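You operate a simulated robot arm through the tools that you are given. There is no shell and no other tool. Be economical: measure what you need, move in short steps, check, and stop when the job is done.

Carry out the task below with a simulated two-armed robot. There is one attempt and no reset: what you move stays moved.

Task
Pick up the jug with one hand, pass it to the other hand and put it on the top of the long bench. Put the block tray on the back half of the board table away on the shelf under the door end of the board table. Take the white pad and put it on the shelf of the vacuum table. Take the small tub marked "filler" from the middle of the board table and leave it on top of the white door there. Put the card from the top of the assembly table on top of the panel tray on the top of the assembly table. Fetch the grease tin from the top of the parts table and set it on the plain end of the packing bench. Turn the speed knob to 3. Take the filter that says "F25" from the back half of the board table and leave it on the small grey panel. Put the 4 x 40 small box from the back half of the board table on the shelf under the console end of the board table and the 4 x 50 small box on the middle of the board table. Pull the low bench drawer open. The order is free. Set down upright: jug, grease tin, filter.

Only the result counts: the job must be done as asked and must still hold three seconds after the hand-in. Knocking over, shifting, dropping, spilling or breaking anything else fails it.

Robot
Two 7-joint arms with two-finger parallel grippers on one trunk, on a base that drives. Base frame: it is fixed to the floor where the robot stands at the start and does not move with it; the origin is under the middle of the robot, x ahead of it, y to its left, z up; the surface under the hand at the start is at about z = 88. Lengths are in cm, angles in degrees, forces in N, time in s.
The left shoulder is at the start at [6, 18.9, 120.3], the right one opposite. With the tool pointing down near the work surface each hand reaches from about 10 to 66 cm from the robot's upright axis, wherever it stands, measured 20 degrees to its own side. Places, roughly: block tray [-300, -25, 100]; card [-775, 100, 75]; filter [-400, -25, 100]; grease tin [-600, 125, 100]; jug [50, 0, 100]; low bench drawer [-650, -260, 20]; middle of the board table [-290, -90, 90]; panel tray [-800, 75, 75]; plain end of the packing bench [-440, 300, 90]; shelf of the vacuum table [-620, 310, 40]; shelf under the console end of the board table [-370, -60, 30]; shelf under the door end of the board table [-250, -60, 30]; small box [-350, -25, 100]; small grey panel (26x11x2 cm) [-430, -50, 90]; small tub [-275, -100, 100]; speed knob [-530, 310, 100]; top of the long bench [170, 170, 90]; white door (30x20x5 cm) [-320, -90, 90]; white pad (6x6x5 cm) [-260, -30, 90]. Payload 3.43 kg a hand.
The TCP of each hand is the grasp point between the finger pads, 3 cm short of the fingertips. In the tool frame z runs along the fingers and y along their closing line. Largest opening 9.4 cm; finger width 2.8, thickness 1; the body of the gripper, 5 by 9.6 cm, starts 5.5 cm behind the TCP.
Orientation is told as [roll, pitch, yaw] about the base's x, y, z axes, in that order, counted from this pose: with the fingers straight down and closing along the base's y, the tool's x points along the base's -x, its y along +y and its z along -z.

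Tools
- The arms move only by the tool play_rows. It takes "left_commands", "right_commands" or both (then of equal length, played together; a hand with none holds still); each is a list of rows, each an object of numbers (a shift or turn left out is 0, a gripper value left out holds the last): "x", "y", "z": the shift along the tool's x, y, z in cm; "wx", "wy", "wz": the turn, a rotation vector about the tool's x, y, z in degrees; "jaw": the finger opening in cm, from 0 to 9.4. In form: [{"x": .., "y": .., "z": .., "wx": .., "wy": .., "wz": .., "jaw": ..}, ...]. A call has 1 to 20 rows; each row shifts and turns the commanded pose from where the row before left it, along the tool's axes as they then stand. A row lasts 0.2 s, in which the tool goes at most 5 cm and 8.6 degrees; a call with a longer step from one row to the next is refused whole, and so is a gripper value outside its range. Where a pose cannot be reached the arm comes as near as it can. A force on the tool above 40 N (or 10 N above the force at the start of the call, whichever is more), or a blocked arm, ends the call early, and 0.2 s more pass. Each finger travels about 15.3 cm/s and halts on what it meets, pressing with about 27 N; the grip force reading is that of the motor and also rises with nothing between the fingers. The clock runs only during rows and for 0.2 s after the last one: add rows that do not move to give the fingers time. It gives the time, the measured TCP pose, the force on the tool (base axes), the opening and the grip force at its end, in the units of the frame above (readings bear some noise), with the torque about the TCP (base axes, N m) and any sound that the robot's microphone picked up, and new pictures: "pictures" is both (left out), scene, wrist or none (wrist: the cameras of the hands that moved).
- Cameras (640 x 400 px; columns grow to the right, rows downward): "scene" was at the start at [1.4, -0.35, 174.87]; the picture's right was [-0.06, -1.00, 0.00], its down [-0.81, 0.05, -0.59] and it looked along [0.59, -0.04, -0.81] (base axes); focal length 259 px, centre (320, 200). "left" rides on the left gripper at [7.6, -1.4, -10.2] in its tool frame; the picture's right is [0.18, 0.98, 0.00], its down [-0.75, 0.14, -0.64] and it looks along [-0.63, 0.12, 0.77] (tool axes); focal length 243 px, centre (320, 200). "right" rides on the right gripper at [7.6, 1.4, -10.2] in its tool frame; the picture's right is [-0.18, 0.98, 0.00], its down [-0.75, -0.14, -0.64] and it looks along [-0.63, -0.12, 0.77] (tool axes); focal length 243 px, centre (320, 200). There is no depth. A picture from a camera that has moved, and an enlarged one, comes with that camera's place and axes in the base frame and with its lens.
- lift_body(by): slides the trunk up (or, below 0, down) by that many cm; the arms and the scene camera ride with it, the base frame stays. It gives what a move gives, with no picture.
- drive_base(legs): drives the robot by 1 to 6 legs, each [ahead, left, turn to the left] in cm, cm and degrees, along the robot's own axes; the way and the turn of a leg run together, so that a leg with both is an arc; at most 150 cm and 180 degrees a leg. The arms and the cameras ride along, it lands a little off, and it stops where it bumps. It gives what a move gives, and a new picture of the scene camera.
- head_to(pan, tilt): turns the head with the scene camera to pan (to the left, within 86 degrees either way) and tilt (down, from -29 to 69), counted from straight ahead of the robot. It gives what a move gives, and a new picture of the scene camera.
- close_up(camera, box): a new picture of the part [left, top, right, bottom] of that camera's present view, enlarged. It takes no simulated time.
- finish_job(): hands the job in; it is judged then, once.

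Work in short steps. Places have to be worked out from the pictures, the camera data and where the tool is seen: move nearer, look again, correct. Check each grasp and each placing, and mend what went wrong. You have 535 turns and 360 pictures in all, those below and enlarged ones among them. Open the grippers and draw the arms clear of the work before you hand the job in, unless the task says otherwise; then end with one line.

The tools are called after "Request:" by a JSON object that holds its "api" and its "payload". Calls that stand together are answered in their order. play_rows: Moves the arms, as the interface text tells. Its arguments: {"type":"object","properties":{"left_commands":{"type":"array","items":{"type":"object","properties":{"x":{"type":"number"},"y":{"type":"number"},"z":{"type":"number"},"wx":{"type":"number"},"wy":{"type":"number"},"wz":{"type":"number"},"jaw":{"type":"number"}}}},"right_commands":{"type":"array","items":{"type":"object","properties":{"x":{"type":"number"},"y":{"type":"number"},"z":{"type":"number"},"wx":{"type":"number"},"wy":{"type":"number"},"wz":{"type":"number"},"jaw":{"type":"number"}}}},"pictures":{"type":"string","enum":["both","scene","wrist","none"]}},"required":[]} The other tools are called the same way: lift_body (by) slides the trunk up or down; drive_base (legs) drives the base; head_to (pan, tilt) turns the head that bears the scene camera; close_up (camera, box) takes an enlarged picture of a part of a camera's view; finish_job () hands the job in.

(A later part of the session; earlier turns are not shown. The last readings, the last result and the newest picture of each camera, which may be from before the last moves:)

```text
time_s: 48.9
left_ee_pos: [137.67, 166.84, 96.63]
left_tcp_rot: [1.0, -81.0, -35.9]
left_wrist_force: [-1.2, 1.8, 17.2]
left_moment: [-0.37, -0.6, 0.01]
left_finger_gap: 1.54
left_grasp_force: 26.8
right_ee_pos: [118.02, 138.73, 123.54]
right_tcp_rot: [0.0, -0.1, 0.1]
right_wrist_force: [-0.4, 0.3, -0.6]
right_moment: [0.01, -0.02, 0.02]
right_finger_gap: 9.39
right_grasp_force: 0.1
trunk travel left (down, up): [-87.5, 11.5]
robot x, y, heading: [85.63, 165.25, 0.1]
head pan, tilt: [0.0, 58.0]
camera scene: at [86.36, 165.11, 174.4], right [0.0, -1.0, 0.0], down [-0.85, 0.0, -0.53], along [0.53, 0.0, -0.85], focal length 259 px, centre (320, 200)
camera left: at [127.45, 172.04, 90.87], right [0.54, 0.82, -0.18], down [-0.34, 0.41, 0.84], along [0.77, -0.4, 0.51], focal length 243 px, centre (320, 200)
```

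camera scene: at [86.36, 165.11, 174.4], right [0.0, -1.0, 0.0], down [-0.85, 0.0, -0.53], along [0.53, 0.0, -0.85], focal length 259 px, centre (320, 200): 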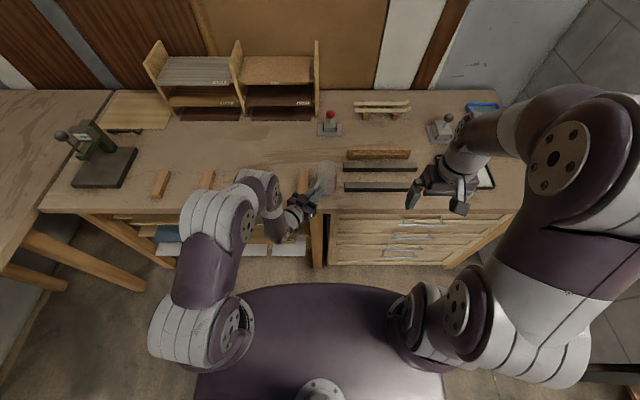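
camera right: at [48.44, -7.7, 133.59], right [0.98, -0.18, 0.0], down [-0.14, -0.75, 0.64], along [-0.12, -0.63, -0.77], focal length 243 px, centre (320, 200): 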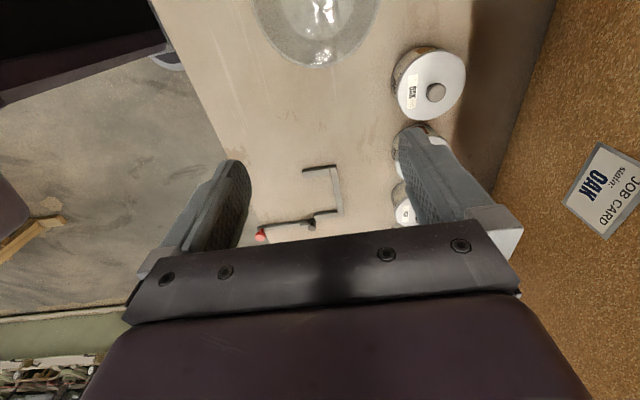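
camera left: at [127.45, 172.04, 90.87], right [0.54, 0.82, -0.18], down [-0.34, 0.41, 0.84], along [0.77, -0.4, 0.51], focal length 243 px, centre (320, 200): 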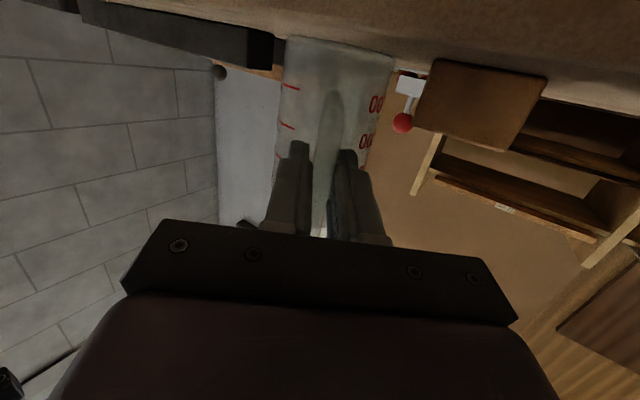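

A force of 17 N shows the jug is standing on the bench (top at about z = 90). I check its position before releasing.

Request:
{"api": "close_up", "payload": {"camera": "scene", "box": [270, 140, 400, 220]}}

Request:
{"api": "close_up", "payload": {"camera": "left", "box": [220, 0, 560, 210]}}

```text
4.92 times, centred on (335, 180) of scene
camera zoom: at [86.36, 165.11, 174.4], right [0.0, -1.0, 0.0], down [-0.85, 0.0, -0.53], along [0.53, 0.0, -0.85], focal length 1277 px, centre (246, 298)
```

zoom: 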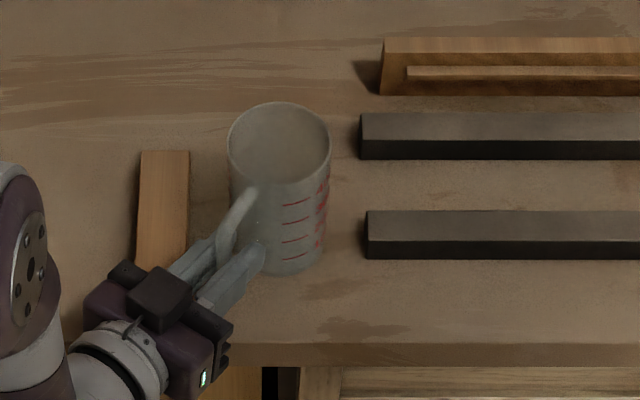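

```text
1.88 times, centred on (390, 105) of left
camera zoom: at [127.45, 172.04, 90.87], right [0.54, 0.82, -0.18], down [-0.34, 0.41, 0.84], along [0.77, -0.4, 0.51], focal length 457 px, centre (188, 379)
```

zoom: 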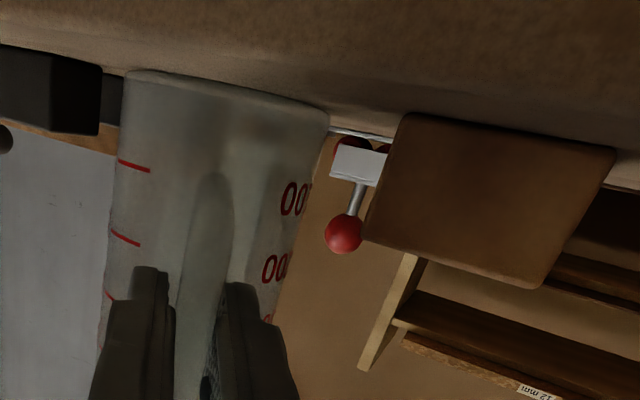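

The jug stands clear between the block and the rods. I relieve the pressure slightly, open the fingers and back the hand out along its axis.

Request:
{"api": "play_rows", "payload": {"left_commands": [{"x": -0.2}, {"jaw": 3.6}, {"jaw": 3.6}, {}, {"z": -2}, {"z": -3}, {"z": -4}, {"z": -4}, {}], "pictures": "scene"}}

Request:
{"api": "close_up", "payload": {"camera": "scene", "box": [270, 140, 400, 220]}}

```text
time_s: 50.9
left_ee_pos: [127.37, 174.19, 98.72]
left_tcp_rot: [0.1, -80.7, -35.1]
left_wrist_force: [0.3, 0.1, 0.0]
left_moment: [0.03, -0.03, -0.03]
left_finger_gap: 3.62
left_grasp_force: 0.1
right_ee_pos: [118.29, 138.75, 123.34]
right_tcp_rot: [0.0, 0.0, 0.1]
right_wrist_force: [0.3, 0.1, 0.2]
right_moment: [0.02, 0.04, -0.01]
right_finger_gap: 9.41
right_grasp_force: 0.1
trunk travel left (down, up): [-87.5, 11.5]
robot x, y, heading: [85.69, 164.67, -0.1]
head pan, tilt: [0.0, 58.0]
camera scene: at [86.69, 165.01, 174.37], right [0.0, -1.0, 0.0], down [-0.85, 0.0, -0.53], along [0.53, 0.0, -0.85], focal length 259 px, centre (320, 200)
```

scene: 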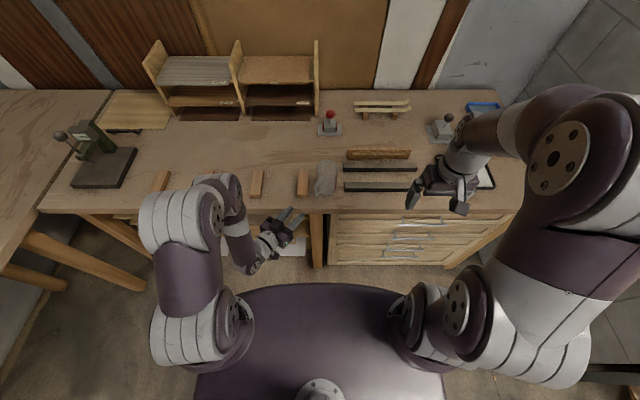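

```text
4.92 times, centred on (335, 180) of scene
camera zoom: at [86.69, 165.01, 174.37], right [0.0, -1.0, 0.0], down [-0.85, 0.0, -0.53], along [0.53, 0.0, -0.85], focal length 1277 px, centre (246, 298)
```

zoom: 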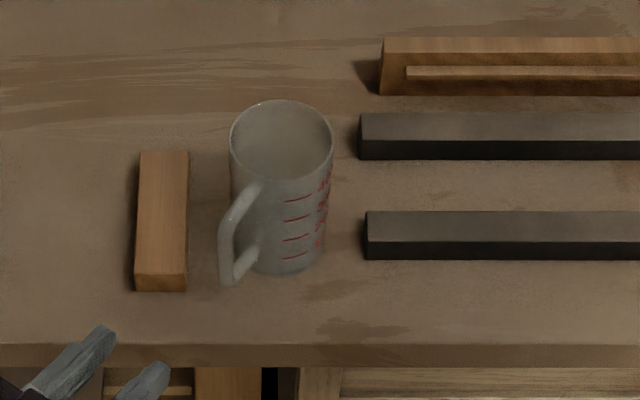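

The jug is upright on the long bench. I back away and return the left hand to a fingers-down pose.

Request:
{"api": "drive_base", "payload": {"legs": [[-60, 0, 0]]}}

Request:
{"api": "play_rows", "payload": {"left_commands": [{"x": -4}, {"x": -4}, {"x": -4}, {"wy": 8}, {"wy": 8}, {"wy": 8}, {"wy": 8}, {"wy": 8}, {"wy": 8}, {"wy": 8}, {"wy": 8}, {"wy": 8}, {"wy": 8}, {"wz": -8.5}, {"wz": -8.5}, {"wz": -8.5}, {"wz": -8.5, "jaw": 9.4}, {}], "pictures": "scene"}}

```text
time_s: 54.2
left_ee_pos: [67.69, 174.28, 98.65]
left_tcp_rot: [0.1, -80.6, -34.4]
left_wrist_force: [-0.2, 0.0, -0.4]
left_moment: [0.0, 0.01, 0.02]
left_finger_gap: 3.62
left_grasp_force: 0.1
right_ee_pos: [58.9, 138.72, 123.28]
right_tcp_rot: [0.0, -0.1, 0.8]
right_wrist_force: [0.2, -0.7, 0.3]
right_moment: [0.0, -0.01, 0.02]
right_finger_gap: 9.4
right_grasp_force: 0.1
trunk travel left (down, up): [-87.5, 11.5]
robot x, y, heading: [26.08, 164.58, 0.9]
head pan, tilt: [0.0, 58.0]
camera scene: at [27.15, 164.64, 174.37], right [0.01, -1.0, 0.0], down [-0.85, -0.01, -0.53], along [0.53, 0.01, -0.85], focal length 259 px, centre (320, 200)
```

scene: 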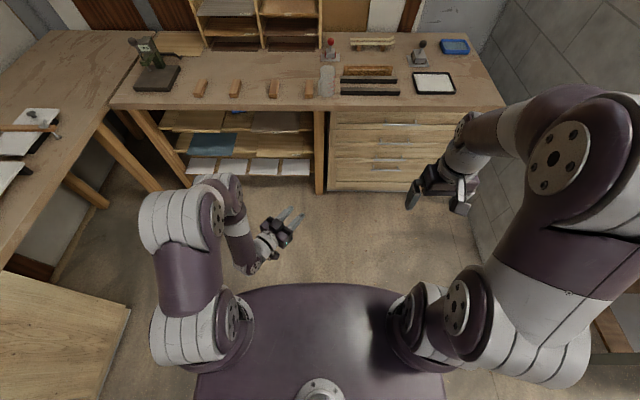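

```text
time_s: 58.0
left_ee_pos: [68.62, 171.87, 110.34]
left_tcp_rot: [-9.9, -8.3, -0.4]
left_wrist_force: [0.2, 0.2, 0.3]
left_moment: [-0.01, 0.04, -0.02]
left_finger_gap: 9.41
left_grasp_force: 0.1
left hand out of reach, approached as far as the arm can: row 12, 13
right_ee_pos: [58.89, 138.69, 123.38]
right_tcp_rot: [-0.1, 0.1, 0.8]
right_wrist_force: [0.2, -0.2, -1.2]
right_moment: [0.01, -0.02, -0.01]
right_finger_gap: 9.4
right_grasp_force: 0.1
trunk travel left (down, up): [-87.5, 11.5]
robot x, y, heading: [26.06, 164.59, 1.1]
head pan, tilt: [0.0, 58.0]
camera scene: at [27.05, 164.64, 174.37], right [0.01, -1.0, 0.0], down [-0.85, -0.01, -0.53], along [0.53, 0.01, -0.85], focal length 259 px, centre (320, 200)
```

scene: 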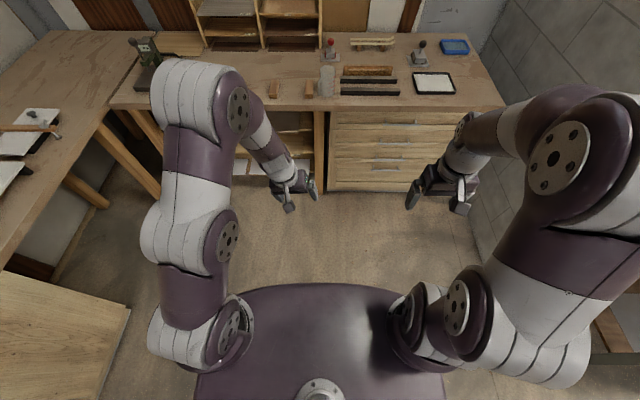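

I level the left hand and turn the robot to face the rest of the workshop.

Request:
{"api": "play_rows", "payload": {"left_commands": [{"x": 2, "y": 2}, {"x": 2, "y": 2, "wx": -5, "wy": 4}, {"x": 2, "y": 3, "wx": -5, "wy": 4}, {"x": 2, "y": 3}, {"y": 3, "z": -3}, {"y": 3, "z": -3}, {}], "pictures": "none"}}

Request:
{"api": "drive_base", "payload": {"legs": [[0, 0, 179]]}}

Request:
{"api": "head_to", "payload": {"pan": 0, "tilt": 15}}

```text
time_s: 59.6
left_ee_pos: [59.51, 186.66, 111.24]
left_tcp_rot: [-2.7, -2.7, -1.3]
left_wrist_force: [0.1, 0.7, -0.1]
left_moment: [-0.01, 0.01, -0.01]
left_finger_gap: 9.4
left_grasp_force: 0.0
left hand out of reach, approached as far as the arm can: row 3, 6
right_ee_pos: [58.92, 138.79, 123.38]
right_tcp_rot: [-0.1, 0.0, 0.8]
right_wrist_force: [1.1, 0.7, 0.9]
right_moment: [0.04, 0.03, 0.01]
right_finger_gap: 9.4
right_grasp_force: 0.0
trunk travel left (down, up): [-87.5, 11.5]
robot x, y, heading: [26.04, 164.39, 0.9]
head pan, tilt: [0.0, 58.0]
```

```text
time_s: 67.3
left_ee_pos: [-8.23, 143.5, 110.95]
left_tcp_rot: [-2.7, -2.7, 176.9]
left_wrist_force: [0.5, 0.2, 0.4]
left_moment: [-0.01, 0.0, -0.01]
left_finger_gap: 9.37
left_grasp_force: 0.2
right_ee_pos: [-5.78, 191.42, 123.43]
right_tcp_rot: [0.0, -0.1, 178.7]
right_wrist_force: [1.0, 0.5, -0.5]
right_moment: [0.03, 0.0, -0.03]
right_finger_gap: 9.43
right_grasp_force: 0.0
trunk travel left (down, up): [-87.5, 11.5]
robot x, y, heading: [26.0, 164.42, 178.6]
head pan, tilt: [0.0, 58.0]
camera scene: at [25.27, 164.65, 174.37], right [0.02, 1.0, 0.0], down [0.85, -0.02, -0.53], along [-0.53, 0.01, -0.85], focal length 259 px, centre (320, 200)
```

scene: 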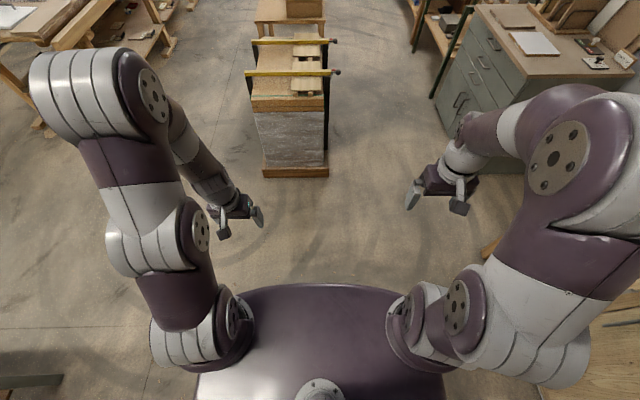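

```text
time_s: 68.4
left_ee_pos: [-8.24, 143.35, 111.25]
left_tcp_rot: [-2.7, -2.7, 176.8]
left_wrist_force: [0.3, -0.6, -0.1]
left_moment: [-0.03, 0.01, 0.0]
left_finger_gap: 9.44
left_grasp_force: 0.0
right_ee_pos: [-5.82, 191.36, 123.33]
right_tcp_rot: [0.0, 0.0, 178.8]
right_wrist_force: [-0.2, -0.1, -0.3]
right_moment: [-0.03, -0.01, 0.01]
right_finger_gap: 9.4
right_grasp_force: 0.0
trunk travel left (down, up): [-87.5, 11.5]
robot x, y, heading: [25.89, 164.54, 179.0]
head pan, tilt: [0.0, 15.0]
camera scene: at [22.81, 164.7, 180.76], right [0.02, 1.0, 0.0], down [0.26, -0.01, -0.97], along [-0.97, 0.02, -0.26], focal length 259 px, centre (320, 200)
```

scene: 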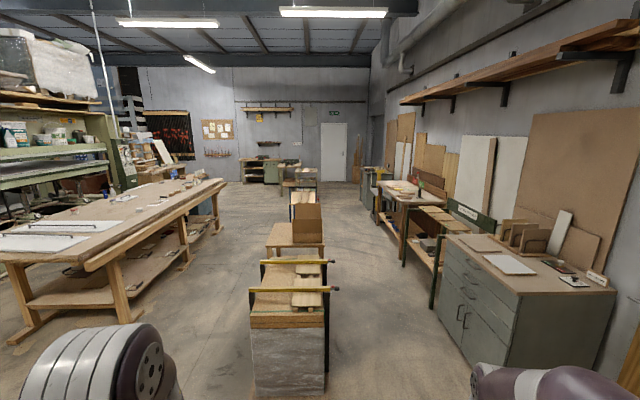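

The board table runs along the left side of the aisle, with its near edge at y ≈ 0. I drive into the aisle beside it, clear of the pallet, for a closer look.

Request:
{"api": "drive_base", "payload": {"legs": [[70, 0, 0], [0, 98, 1], [60, 0, 0]]}}

Request:
{"api": "head_to", "payload": {"pan": 45, "tilt": 22}}

```text
time_s: 79.8
left_ee_pos: [-138.16, 48.26, 111.22]
left_tcp_rot: [-2.6, -2.7, 177.9]
left_wrist_force: [0.7, -0.6, -0.3]
left_moment: [0.0, 0.02, -0.01]
left_finger_gap: 9.42
left_grasp_force: 0.0
right_ee_pos: [-136.67, 96.31, 123.47]
right_tcp_rot: [0.0, 0.0, 180.0]
right_wrist_force: [0.2, -0.3, 0.9]
right_moment: [0.01, 0.01, 0.01]
right_finger_gap: 9.4
right_grasp_force: 0.1
trunk travel left (down, up): [-87.5, 11.5]
robot x, y, heading: [-104.22, 70.31, 180.3]
head pan, tilt: [0.0, 15.0]
camera scene: at [-107.51, 70.16, 180.77], right [0.0, 1.0, 0.0], down [0.26, 0.0, -0.97], along [-0.97, 0.0, -0.26], focal length 259 px, centre (320, 200)
```

scene: 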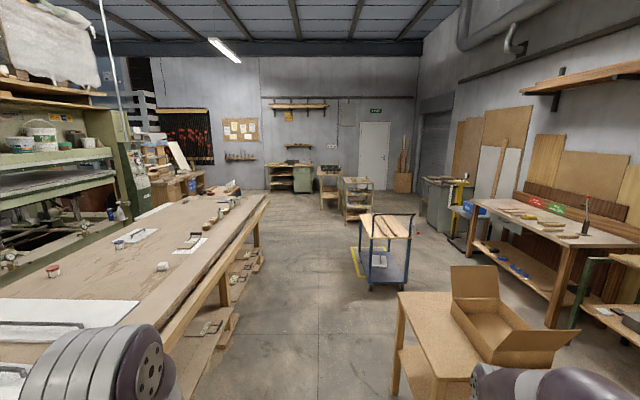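

```text
time_s: 80.9
left_ee_pos: [-138.16, 48.37, 111.02]
left_tcp_rot: [-2.7, -2.7, 178.0]
left_wrist_force: [-0.8, 0.2, 0.5]
left_moment: [0.02, -0.03, 0.0]
left_finger_gap: 9.41
left_grasp_force: 0.1
right_ee_pos: [-136.78, 96.36, 123.38]
right_tcp_rot: [0.0, 0.1, 180.0]
right_wrist_force: [0.1, -0.4, -0.4]
right_moment: [0.0, 0.0, -0.03]
right_finger_gap: 9.41
right_grasp_force: 0.0
trunk travel left (down, up): [-87.5, 11.5]
robot x, y, heading: [-104.0, 70.12, 180.0]
head pan, tilt: [45.0, 22.0]
camera scene: at [-104.82, 63.6, 179.63], right [-0.71, 0.71, 0.0], down [0.27, 0.26, -0.93], along [-0.66, -0.65, -0.37], focal length 259 px, centre (320, 200)
```

scene: 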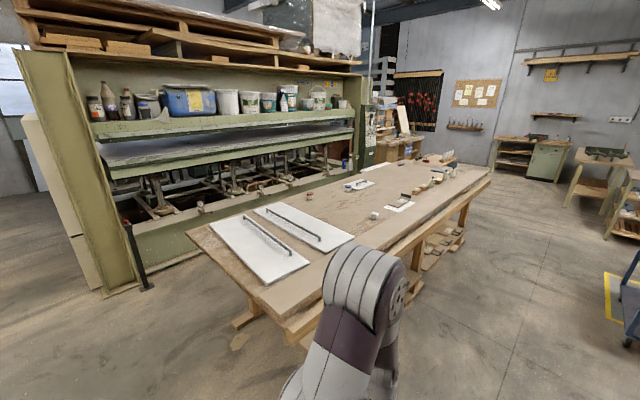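

The white door, pad and small items match the listed places. I turn to face the table (heading -90) and slide along it to x ≈ -300.

Request:
{"api": "drive_base", "payload": {"legs": [[0, 0, 90], [0, -150, 0], [0, -40, 0]]}}

Request:
{"api": "head_to", "payload": {"pan": 0, "tilt": 42}}

```text
time_s: 94.3
left_ee_pos: [-271.73, 35.05, 111.11]
left_tcp_rot: [-2.8, -2.7, -92.6]
left_wrist_force: [-0.6, 0.2, -0.4]
left_moment: [0.0, 0.02, -0.02]
left_finger_gap: 9.4
left_grasp_force: 0.1
right_ee_pos: [-319.7, 37.05, 123.4]
right_tcp_rot: [-0.2, -0.1, -90.7]
right_wrist_force: [-0.2, -0.1, 0.2]
right_moment: [0.0, 0.04, -0.01]
right_finger_gap: 9.4
right_grasp_force: 0.0
trunk travel left (down, up): [-87.5, 11.5]
robot x, y, heading: [-293.22, 69.05, -90.5]
head pan, tilt: [45.0, 22.0]
camera scene: at [-286.5, 68.66, 179.62], right [-0.71, -0.7, 0.0], down [-0.26, 0.27, -0.93], along [0.65, -0.66, -0.38], focal length 259 px, centre (320, 200)
```

scene: 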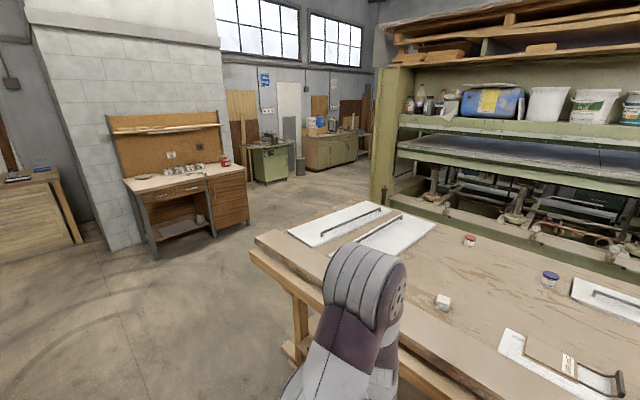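

```text
time_s: 95.4
left_ee_pos: [-271.86, 35.21, 111.12]
left_tcp_rot: [-2.8, -2.7, -92.6]
left_wrist_force: [1.0, 0.0, -1.1]
left_moment: [0.0, 0.04, 0.04]
left_finger_gap: 9.39
left_grasp_force: 0.1
right_ee_pos: [-319.73, 37.04, 123.48]
right_tcp_rot: [-0.1, 0.0, -90.6]
right_wrist_force: [-0.2, 0.5, 0.2]
right_moment: [0.02, 0.02, 0.01]
right_finger_gap: 9.4
right_grasp_force: 0.0
trunk travel left (down, up): [-87.5, 11.5]
robot x, y, heading: [-293.14, 69.29, -90.5]
head pan, tilt: [0.0, 42.0]
camera scene: at [-293.17, 66.93, 176.52], right [-1.0, 0.01, 0.0], down [0.01, 0.67, -0.74], along [-0.01, -0.74, -0.67], focal length 259 px, centre (320, 200)
```

scene: 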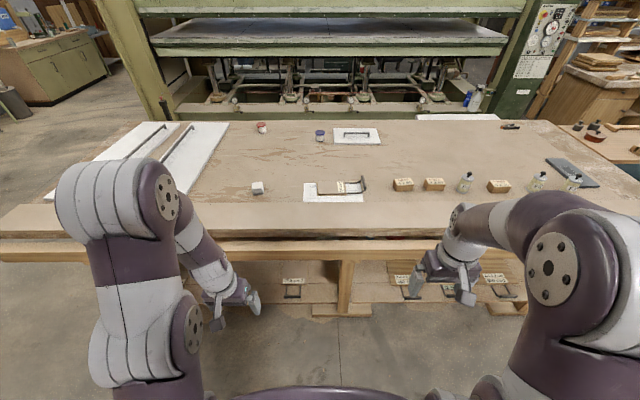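

Request:
{"api": "close_up", "payload": {"camera": "scene", "box": [230, 110, 430, 235]}}

Request:
{"api": "close_up", "payload": {"camera": "scene", "box": [380, 110, 620, 260]}}

Request:
{"api": "close_up", "payload": {"camera": "scene", "box": [240, 240, 540, 340]}}

```text
3.20 times, centred on (330, 172) of scene
camera zoom: at [-293.17, 66.93, 176.52], right [-1.0, 0.01, 0.0], down [0.01, 0.67, -0.74], along [-0.01, -0.74, -0.67], focal length 830 px, centre (288, 288)
```

zoom: 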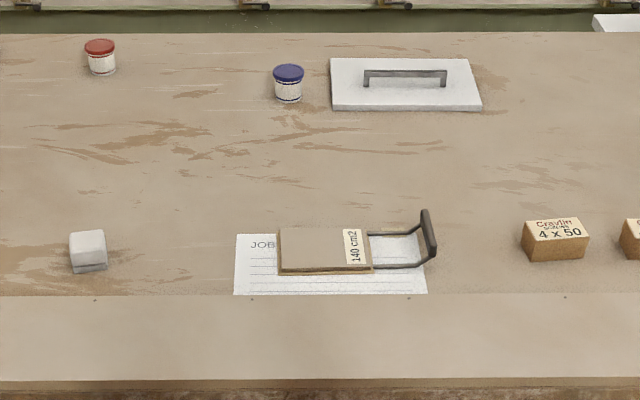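

```text
2.67 times, centred on (500, 185) of scene
camera zoom: at [-293.17, 66.93, 176.52], right [-1.0, 0.01, 0.0], down [0.01, 0.67, -0.74], along [-0.01, -0.74, -0.67], focal length 692 px, centre (-160, 240)
```

zoom: 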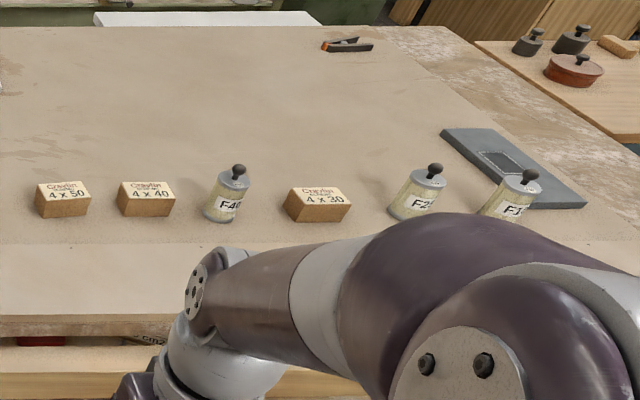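

```text
2.13 times, centred on (390, 290) of scene
camera zoom: at [-293.17, 66.93, 176.52], right [-1.0, 0.01, 0.0], down [0.01, 0.67, -0.74], along [-0.01, -0.74, -0.67], focal length 553 px, centre (171, 8)
```

zoom: 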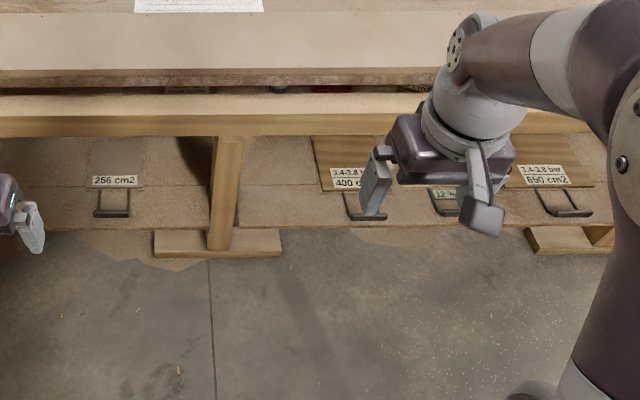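

I can see the block tray ("140 cm2") on a job sheet, the boxes, the filters, two tubs and the white door. Items near y ≈ -90 will be reached from the press side later. Now I drive closer for the block tray.

Request:
{"api": "drive_base", "payload": {"legs": [[42, 0, 0.5]]}}

Request:
{"api": "head_to", "payload": {"pan": 0, "tilt": 50}}

```text
time_s: 97.9
left_ee_pos: [-272.06, -5.97, 111.16]
left_tcp_rot: [-2.7, -2.8, -92.2]
left_wrist_force: [0.3, 0.0, 0.0]
left_moment: [-0.02, 0.01, -0.01]
left_finger_gap: 9.42
left_grasp_force: 0.0
right_ee_pos: [-319.99, -4.29, 123.4]
right_tcp_rot: [0.0, 0.0, -90.3]
right_wrist_force: [0.3, 0.5, -0.4]
right_moment: [0.01, -0.02, 0.01]
right_finger_gap: 9.41
right_grasp_force: 0.0
trunk travel left (down, up): [-87.5, 11.5]
robot x, y, heading: [-293.73, 27.91, -90.0]
head pan, tilt: [0.0, 42.0]
camera scene: at [-293.51, 25.79, 176.52], right [-1.0, 0.0, 0.0], down [0.0, 0.67, -0.74], along [0.0, -0.74, -0.67], focal length 259 px, centre (320, 200)
```

scene: 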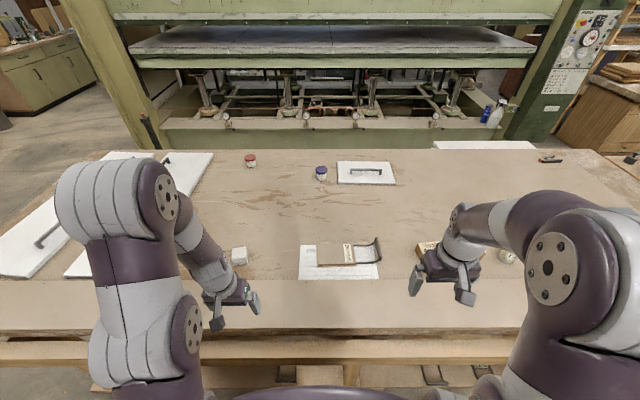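

```text
time_s: 98.6
left_ee_pos: [-272.0, -6.03, 111.19]
left_tcp_rot: [-2.7, -2.7, -92.2]
left_wrist_force: [0.9, -0.2, -0.8]
left_moment: [-0.01, 0.0, -0.01]
left_finger_gap: 9.39
left_grasp_force: 0.0
right_ee_pos: [-320.01, -4.49, 123.38]
right_tcp_rot: [0.0, 0.1, -90.1]
right_wrist_force: [0.0, -0.3, 0.0]
right_moment: [0.03, 0.02, -0.02]
right_finger_gap: 9.37
right_grasp_force: 0.1
trunk travel left (down, up): [-87.5, 11.5]
robot x, y, heading: [-293.56, 27.83, -90.1]
head pan, tilt: [0.0, 50.0]
camera scene: at [-293.51, 26.24, 175.4], right [-1.0, 0.0, 0.0], down [0.0, 0.77, -0.64], along [0.0, -0.64, -0.77], focal length 259 px, centre (320, 200)
```

scene: 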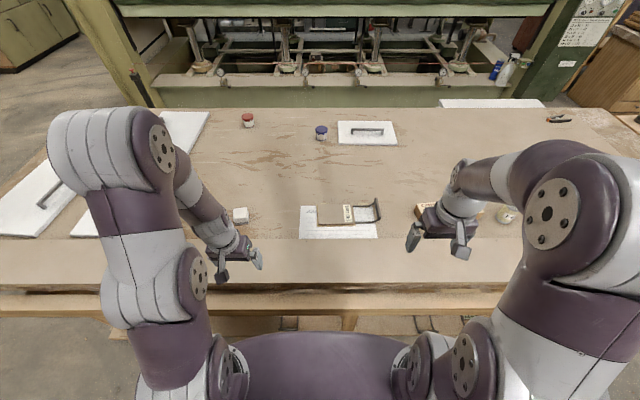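

Request:
{"api": "close_up", "payload": {"camera": "scene", "box": [280, 180, 400, 255]}}

Request:
{"api": "close_up", "payload": {"camera": "scene", "box": [220, 90, 420, 215]}}

```text
5.33 times, centred on (340, 218) of scene
camera zoom: at [-293.51, 26.24, 175.4], right [-1.0, 0.0, 0.0], down [0.0, 0.77, -0.64], along [0.0, -0.64, -0.77], focal length 1383 px, centre (213, 107)
```

zoom: 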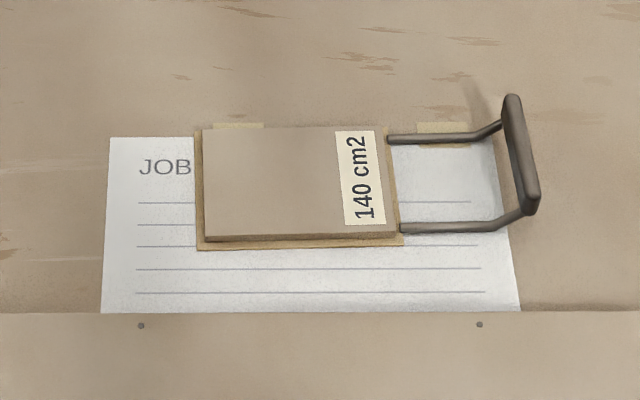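

```text
3.20 times, centred on (320, 152) of scene
camera zoom: at [-293.51, 26.24, 175.4], right [-1.0, 0.0, 0.0], down [0.0, 0.77, -0.64], along [0.0, -0.64, -0.77], focal length 830 px, centre (320, 352)
```

zoom: 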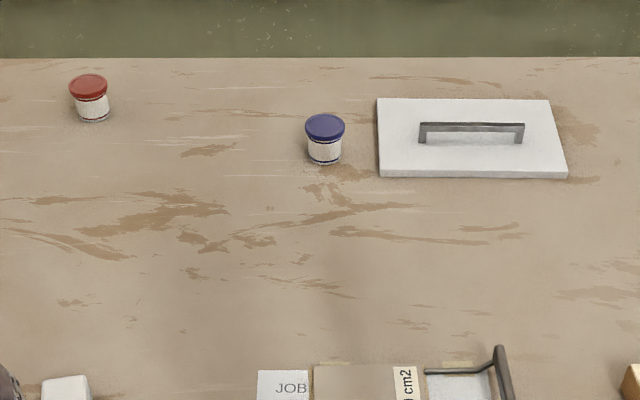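

The tray has a raised handle bar along y near x ≈ -316.5, y ≈ -37. I bring the right hand above it, fingers closing along x, to look at it closely.

Request:
{"api": "play_rows", "payload": {"right_commands": [{"x": -4.5, "y": 0.5}, {"x": -4.5, "y": 0.5}, {"x": -4.5, "y": 0.5}, {"x": -4.5, "y": 0.5}, {"x": -4.5, "y": 0.5}, {"x": -4.5, "y": 0.5}, {"x": -4.5, "y": 0.5}, {"z": 4}, {"z": 4}, {"z": 3}, {}]}}

```text
time_s: 101.0
left_ee_pos: [-272.0, -6.06, 111.11]
left_tcp_rot: [-2.7, -2.7, -92.3]
left_wrist_force: [-0.7, -0.2, -0.3]
left_moment: [0.0, 0.01, 0.01]
left_finger_gap: 9.41
left_grasp_force: 0.0
right_ee_pos: [-316.32, -27.23, 105.99]
right_tcp_rot: [-0.1, 0.0, -90.2]
right_wrist_force: [0.4, 0.8, -0.1]
right_moment: [0.03, -0.01, -0.03]
right_finger_gap: 9.39
right_grasp_force: 0.1
right hand out of reach, approached as far as the arm can: row 4, 5, 6, 7
trunk travel left (down, up): [-87.5, 11.5]
robot x, y, heading: [-293.82, 28.08, -90.1]
head pan, tilt: [0.0, 50.0]
camera scene: at [-293.5, 26.37, 175.39], right [-1.0, 0.0, 0.0], down [0.0, 0.77, -0.64], along [0.0, -0.64, -0.77], focal length 259 px, centre (320, 200)
camera right: at [-314.93, -19.67, 116.11], right [0.98, -0.19, 0.0], down [-0.14, -0.75, 0.64], along [-0.12, -0.63, -0.77], focal length 243 px, centre (320, 200)
```

scene: 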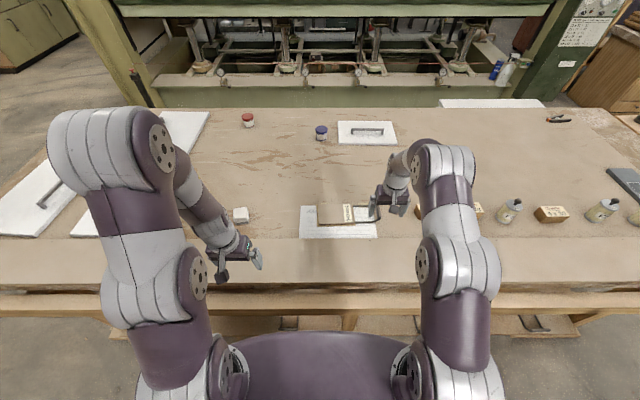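
right: 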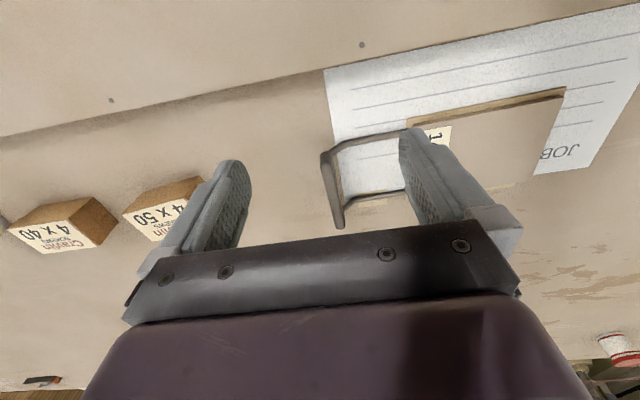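

The handle is out of reach from here. I raise the hand a bit and drive 13 cm closer.

Request:
{"api": "play_rows", "payload": {"right_commands": [{"z": -2}, {}], "pictures": "none"}}

Request:
{"api": "drive_base", "payload": {"legs": [[12.5, 0, 0]]}}

Request:
{"api": "close_up", "payload": {"camera": "right", "box": [220, 40, 540, 240]}}

```text
time_s: 101.6
left_ee_pos: [-271.99, -6.22, 111.11]
left_tcp_rot: [-2.7, -2.8, -92.2]
left_wrist_force: [0.1, 0.2, -0.1]
left_moment: [0.03, 0.0, -0.01]
left_finger_gap: 9.38
left_grasp_force: 0.0
right_ee_pos: [-316.37, -27.28, 107.91]
right_tcp_rot: [-0.1, 0.0, -90.2]
right_wrist_force: [-0.6, -0.8, -0.4]
right_moment: [-0.06, -0.03, 0.03]
right_finger_gap: 9.38
right_grasp_force: 0.1
trunk travel left (down, up): [-87.5, 11.5]
robot x, y, heading: [-293.68, 27.73, -90.4]
head pan, tilt: [0.0, 50.0]
```

```text
time_s: 102.9
left_ee_pos: [-271.91, -18.05, 111.18]
left_tcp_rot: [-2.6, -2.7, -92.2]
left_wrist_force: [0.2, 0.5, 0.0]
left_moment: [-0.04, 0.02, 0.02]
left_finger_gap: 9.42
left_grasp_force: 0.0
right_ee_pos: [-316.21, -39.43, 108.1]
right_tcp_rot: [-0.1, 0.0, -90.1]
right_wrist_force: [-0.4, 0.8, 0.1]
right_moment: [-0.01, 0.0, 0.01]
right_finger_gap: 9.41
right_grasp_force: 0.1
trunk travel left (down, up): [-87.5, 11.5]
robot x, y, heading: [-293.53, 16.0, -90.2]
head pan, tilt: [0.0, 50.0]
camera scene: at [-293.55, 14.34, 175.4], right [-1.0, 0.0, 0.0], down [0.0, 0.77, -0.64], along [0.0, -0.64, -0.77], focal length 259 px, centre (320, 200)
```

scene: 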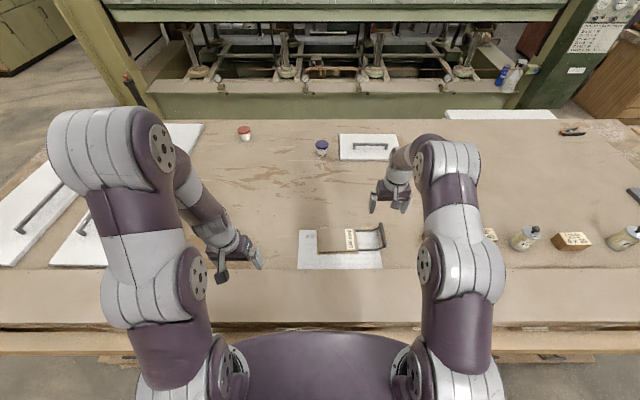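

```text
2.00 times, centred on (380, 140) of right
camera zoom: at [-314.9, -31.73, 118.19], right [0.98, -0.19, 0.0], down [-0.14, -0.75, 0.64], along [-0.12, -0.63, -0.77], focal length 485 px, centre (200, 320)
```

zoom: 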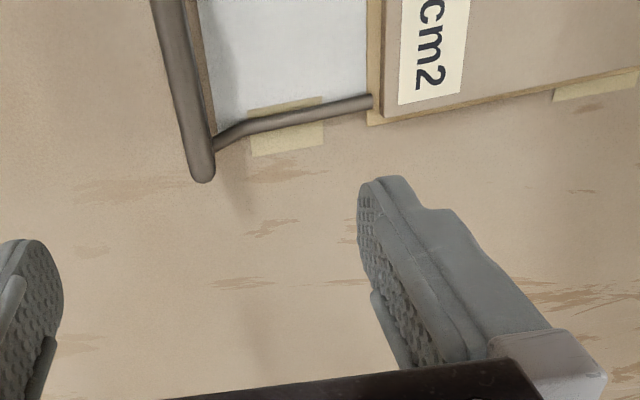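

The handle is a round bar, so a rod close to the block gives a firmer grip. I raise and pull back the right hand, shift right so the left hand can take the near rod, and look.

Request:
{"api": "play_rows", "payload": {"right_commands": [{"z": -4}, {"z": -4}, {"z": -4}, {"x": 4.5}, {"x": 4.5}, {"x": 4.5}, {"x": 4.5}, {"x": 4.5}, {"x": 4.5}, {}, {}], "left_commands": [{"z": -3}, {"z": -3}, {"x": 0}, {"wz": -8.5}, {"wz": -8.5}, {"wz": -8.5}, {"wz": -8.5}, {"wz": -8.5}, {"wz": -8.5}, {"wz": -8.5}, {"wz": -8.5}], "pictures": "none"}}

Request:
{"api": "play_rows", "payload": {"left_commands": [{"wz": -8.5}, {"wz": -8.5}, {"wz": -6}, {}], "pictures": "none"}}

Request:
{"api": "drive_base", "payload": {"legs": [[0, -30, 0]]}}

```text
time_s: 105.3
left_ee_pos: [-266.93, -12.65, 110.06]
left_tcp_rot: [-4.2, 1.7, -26.9]
left_wrist_force: [0.7, -0.4, 0.2]
left_moment: [-0.01, 0.05, -0.04]
left_finger_gap: 9.39
left_grasp_force: 0.0
left hand out of reach, approached as far as the arm can: row 1, 2, 5, 6, 7, 8, 9, 10, 11
right_ee_pos: [-315.89, -11.13, 118.43]
right_tcp_rot: [-0.1, 0.1, -90.1]
right_wrist_force: [1.0, -0.6, 0.9]
right_moment: [0.02, 0.0, 0.0]
right_finger_gap: 9.42
right_grasp_force: 0.1
right hand out of reach, approached as far as the arm can: row 3
trunk travel left (down, up): [-87.5, 11.5]
robot x, y, heading: [-293.63, 16.07, -90.3]
head pan, tilt: [0.0, 50.0]
```

```text
time_s: 106.3
left_ee_pos: [-267.06, -12.15, 109.36]
left_tcp_rot: [-3.2, 3.0, -4.1]
left_wrist_force: [-0.8, 0.4, -0.6]
left_moment: [-0.05, -0.01, -0.03]
left_finger_gap: 9.4
left_grasp_force: 0.0
left hand out of reach, approached as far as the arm can: row 1, 3
right_ee_pos: [-316.16, -10.94, 118.58]
right_tcp_rot: [0.0, 0.0, -90.1]
right_wrist_force: [-0.1, -1.0, 0.6]
right_moment: [-0.01, -0.03, 0.0]
right_finger_gap: 9.42
right_grasp_force: 0.0
trunk travel left (down, up): [-87.5, 11.5]
robot x, y, heading: [-293.78, 16.03, -90.1]
head pan, tilt: [0.0, 50.0]
```

```text
time_s: 108.3
left_ee_pos: [-297.03, -12.03, 109.35]
left_tcp_rot: [-3.1, 3.1, -4.1]
left_wrist_force: [0.8, 0.4, -0.2]
left_moment: [-0.01, -0.01, 0.0]
left_finger_gap: 9.39
left_grasp_force: 0.1
right_ee_pos: [-345.91, -10.87, 118.54]
right_tcp_rot: [-0.1, -0.1, -90.0]
right_wrist_force: [-0.3, -0.1, 0.2]
right_moment: [0.02, 0.01, -0.02]
right_finger_gap: 9.42
right_grasp_force: 0.0
trunk travel left (down, up): [-87.5, 11.5]
robot x, y, heading: [-323.71, 16.04, -90.0]
head pan, tilt: [0.0, 50.0]
camera scene: at [-323.32, 14.26, 175.39], right [-1.0, 0.0, 0.0], down [0.0, 0.77, -0.64], along [0.0, -0.64, -0.77], focal length 259 px, centre (320, 200)
```

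scene: 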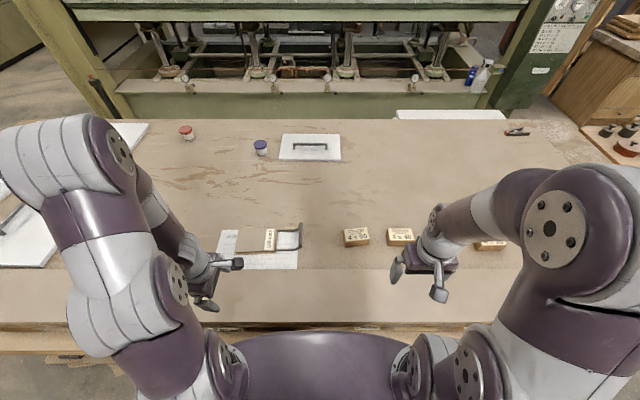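

I move the left hand over the near rod and level it.

Request:
{"api": "play_rows", "payload": {"left_commands": [{"x": 3.3, "y": -4, "wz": -2}, {"x": 3.3, "y": -4, "wz": -2}, {"x": 3.3, "y": -4, "wx": -3, "wy": -3}, {"x": 3.4, "y": -4}, {"y": -3, "z": 3}, {}], "pictures": "wrist"}}

```text
refused: row 1 steps farther than a row can; nothing moved
```

Request:
{"api": "play_rows", "payload": {"left_commands": [{"x": 2.7, "y": -3.5, "wz": -2}, {"x": 2.7, "y": -3.5, "wz": -2}, {"x": 2.7, "y": -3.5, "wx": -3, "wy": -3}, {"x": 2.7, "y": -3.5}, {"x": 2.5, "y": -3.5}, {"y": -2, "z": 3}, {}], "pictures": "wrist"}}

```text
time_s: 109.9
left_ee_pos: [-311.09, -28.94, 105.18]
left_tcp_rot: [0.0, 0.3, -0.1]
left_wrist_force: [-0.3, 0.4, -0.6]
left_moment: [0.03, 0.02, -0.02]
left_finger_gap: 9.43
left_grasp_force: 0.0
left hand out of reach, approached as far as the arm can: row 1, 2, 3
right_ee_pos: [-346.0, -10.84, 118.5]
right_tcp_rot: [0.0, 0.0, -90.2]
right_wrist_force: [-0.6, 0.0, 0.1]
right_moment: [0.0, -0.02, 0.0]
right_finger_gap: 9.4
right_grasp_force: 0.0
trunk travel left (down, up): [-87.5, 11.5]
robot x, y, heading: [-323.14, 15.8, -90.2]
head pan, tilt: [0.0, 50.0]
camera left: at [-318.86, -30.46, 115.54], right [-0.18, 0.98, 0.0], down [0.76, 0.14, 0.64], along [0.63, 0.12, -0.77], focal length 243 px, centre (320, 200)
```

left: 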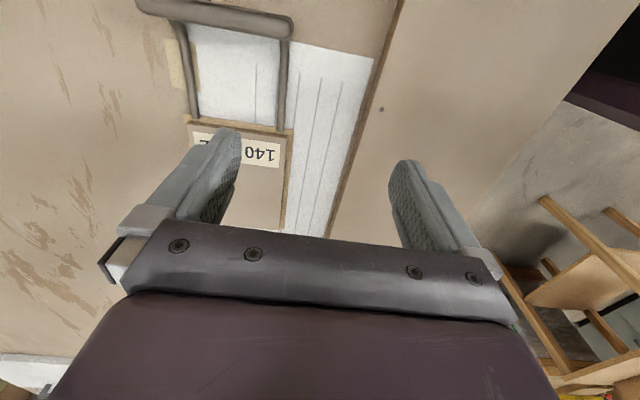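

The rod runs at y ≈ -32.5 from x ≈ -308 to -314. I centre over it, narrow the jaw and go down partway.

Request:
{"api": "play_rows", "payload": {"left_commands": [{"x": -0.5, "y": -3.5, "jaw": 5}, {"z": 3}, {"z": 3}, {"z": 2}, {}], "pictures": "both"}}

```text
time_s: 111.1
left_ee_pos: [-310.44, -32.23, 97.0]
left_tcp_rot: [0.0, 0.3, 0.0]
left_wrist_force: [0.4, -0.2, 0.0]
left_moment: [0.01, 0.02, 0.0]
left_finger_gap: 4.99
left_grasp_force: 0.1
right_ee_pos: [-345.98, -10.83, 118.62]
right_tcp_rot: [0.0, 0.1, -90.1]
right_wrist_force: [0.3, 0.2, -0.7]
right_moment: [0.01, -0.02, -0.04]
right_finger_gap: 9.38
right_grasp_force: 0.0
trunk travel left (down, up): [-87.5, 11.5]
robot x, y, heading: [-323.53, 16.16, -89.9]
head pan, tilt: [0.0, 50.0]
camera scene: at [-323.56, 14.3, 175.39], right [-1.0, 0.0, 0.0], down [0.0, 0.77, -0.64], along [0.0, -0.64, -0.77], focal length 259 px, centre (320, 200)
camera left: at [-318.25, -33.9, 107.45], right [-0.18, 0.98, 0.0], down [0.76, 0.14, 0.64], along [0.63, 0.12, -0.77], focal length 243 px, centre (320, 200)
```

scene: 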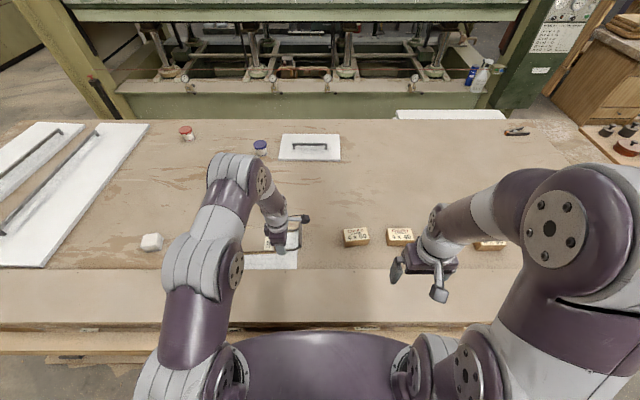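
left: 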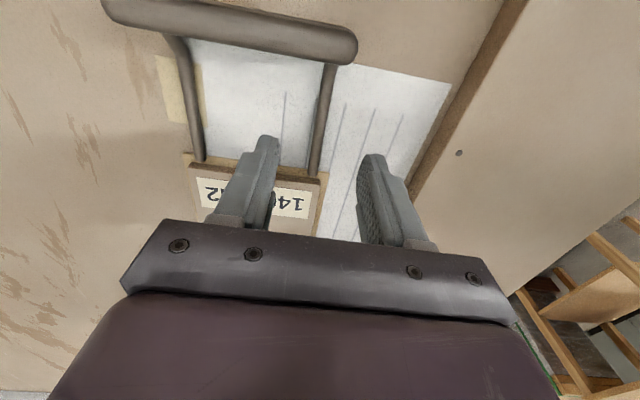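

The alignment is good, with the fingers straddling the rod and clear of the block. I lower them and close.

Request:
{"api": "play_rows", "payload": {"left_commands": [{"z": 1.5}, {"z": 1.5}, {"z": 0.4}, {"jaw": 0}, {"jaw": 0}, {"jaw": 0}, {}], "pictures": "wrist"}}

```text
time_s: 112.0
left_ee_pos: [-310.51, -32.0, 94.0]
left_tcp_rot: [0.1, 0.2, -0.1]
left_wrist_force: [3.3, 12.7, 29.2]
left_moment: [0.23, -0.51, 0.01]
left_finger_gap: 0.74
left_grasp_force: 26.8
right_ee_pos: [-346.14, -10.58, 118.63]
right_tcp_rot: [0.0, -0.1, -89.9]
right_wrist_force: [-0.8, -0.4, 0.3]
right_moment: [-0.02, -0.03, -0.01]
right_finger_gap: 9.39
right_grasp_force: 0.0
trunk travel left (down, up): [-87.5, 11.5]
robot x, y, heading: [-323.68, 15.65, -90.1]
head pan, tilt: [0.0, 50.0]
stopped in row 4 (left hand): the force on the tool passed its limit at 46 N (the readings are from after the stop); the commanded pose is now the measured one
camera left: at [-318.3, -33.6, 104.39], right [-0.18, 0.98, 0.0], down [0.76, 0.14, 0.64], along [0.63, 0.12, -0.77], focal length 243 px, centre (320, 200)
```

left: 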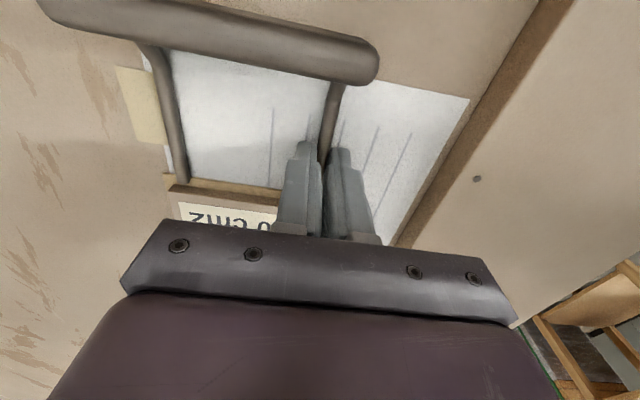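

The rod is gripped (0.74 cm), and the tips touched the table at z ≈ 91. I lift a few centimetres and check the droop.

Request:
{"api": "play_rows", "payload": {"left_commands": [{"z": -0.5}, {"z": -1}, {"z": -2}, {"z": -3}, {}, {}], "pictures": "both"}}

Request:
{"api": "close_up", "payload": {"camera": "scene", "box": [200, 190, 340, 280]}}

```text
time_s: 113.4
left_ee_pos: [-310.42, -32.24, 100.0]
left_tcp_rot: [0.2, 0.2, 0.0]
left_wrist_force: [0.1, 0.6, -1.8]
left_moment: [0.08, 0.16, 0.0]
left_finger_gap: 0.74
left_grasp_force: 26.6
right_ee_pos: [-346.02, -10.96, 118.56]
right_tcp_rot: [0.0, 0.1, -90.1]
right_wrist_force: [-0.2, -0.6, -1.2]
right_moment: [0.04, 0.04, 0.03]
right_finger_gap: 9.43
right_grasp_force: 0.0
trunk travel left (down, up): [-87.5, 11.5]
robot x, y, heading: [-323.99, 15.99, -90.2]
head pan, tilt: [0.0, 50.0]
camera scene: at [-323.51, 14.22, 175.39], right [-1.0, 0.0, 0.0], down [0.0, 0.77, -0.64], along [0.0, -0.64, -0.77], focal length 259 px, centre (320, 200)
camera left: at [-318.17, -33.82, 110.44], right [-0.18, 0.98, 0.0], down [0.76, 0.14, 0.64], along [0.63, 0.12, -0.77], focal length 243 px, centre (320, 200)
```

scene: 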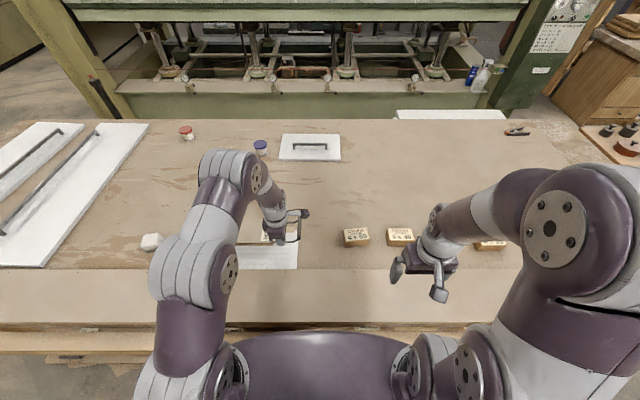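
left: 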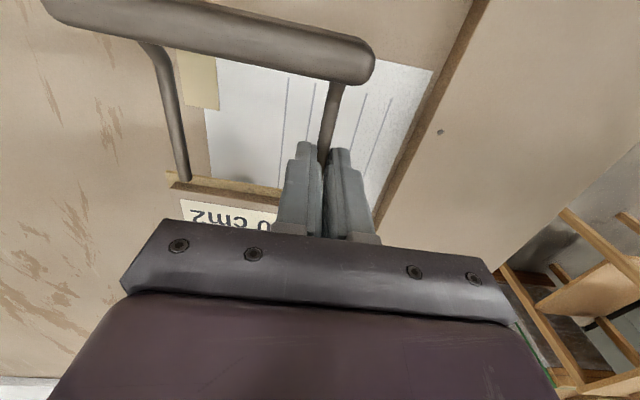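

```text
4.44 times, centred on (270, 235) of scene
camera zoom: at [-323.51, 14.22, 175.39], right [-1.0, 0.0, 0.0], down [0.0, 0.77, -0.64], along [0.0, -0.64, -0.77], focal length 1152 px, centre (542, 44)
```

zoom: 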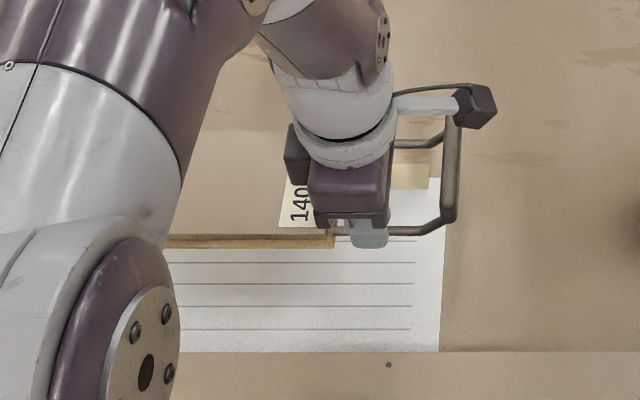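

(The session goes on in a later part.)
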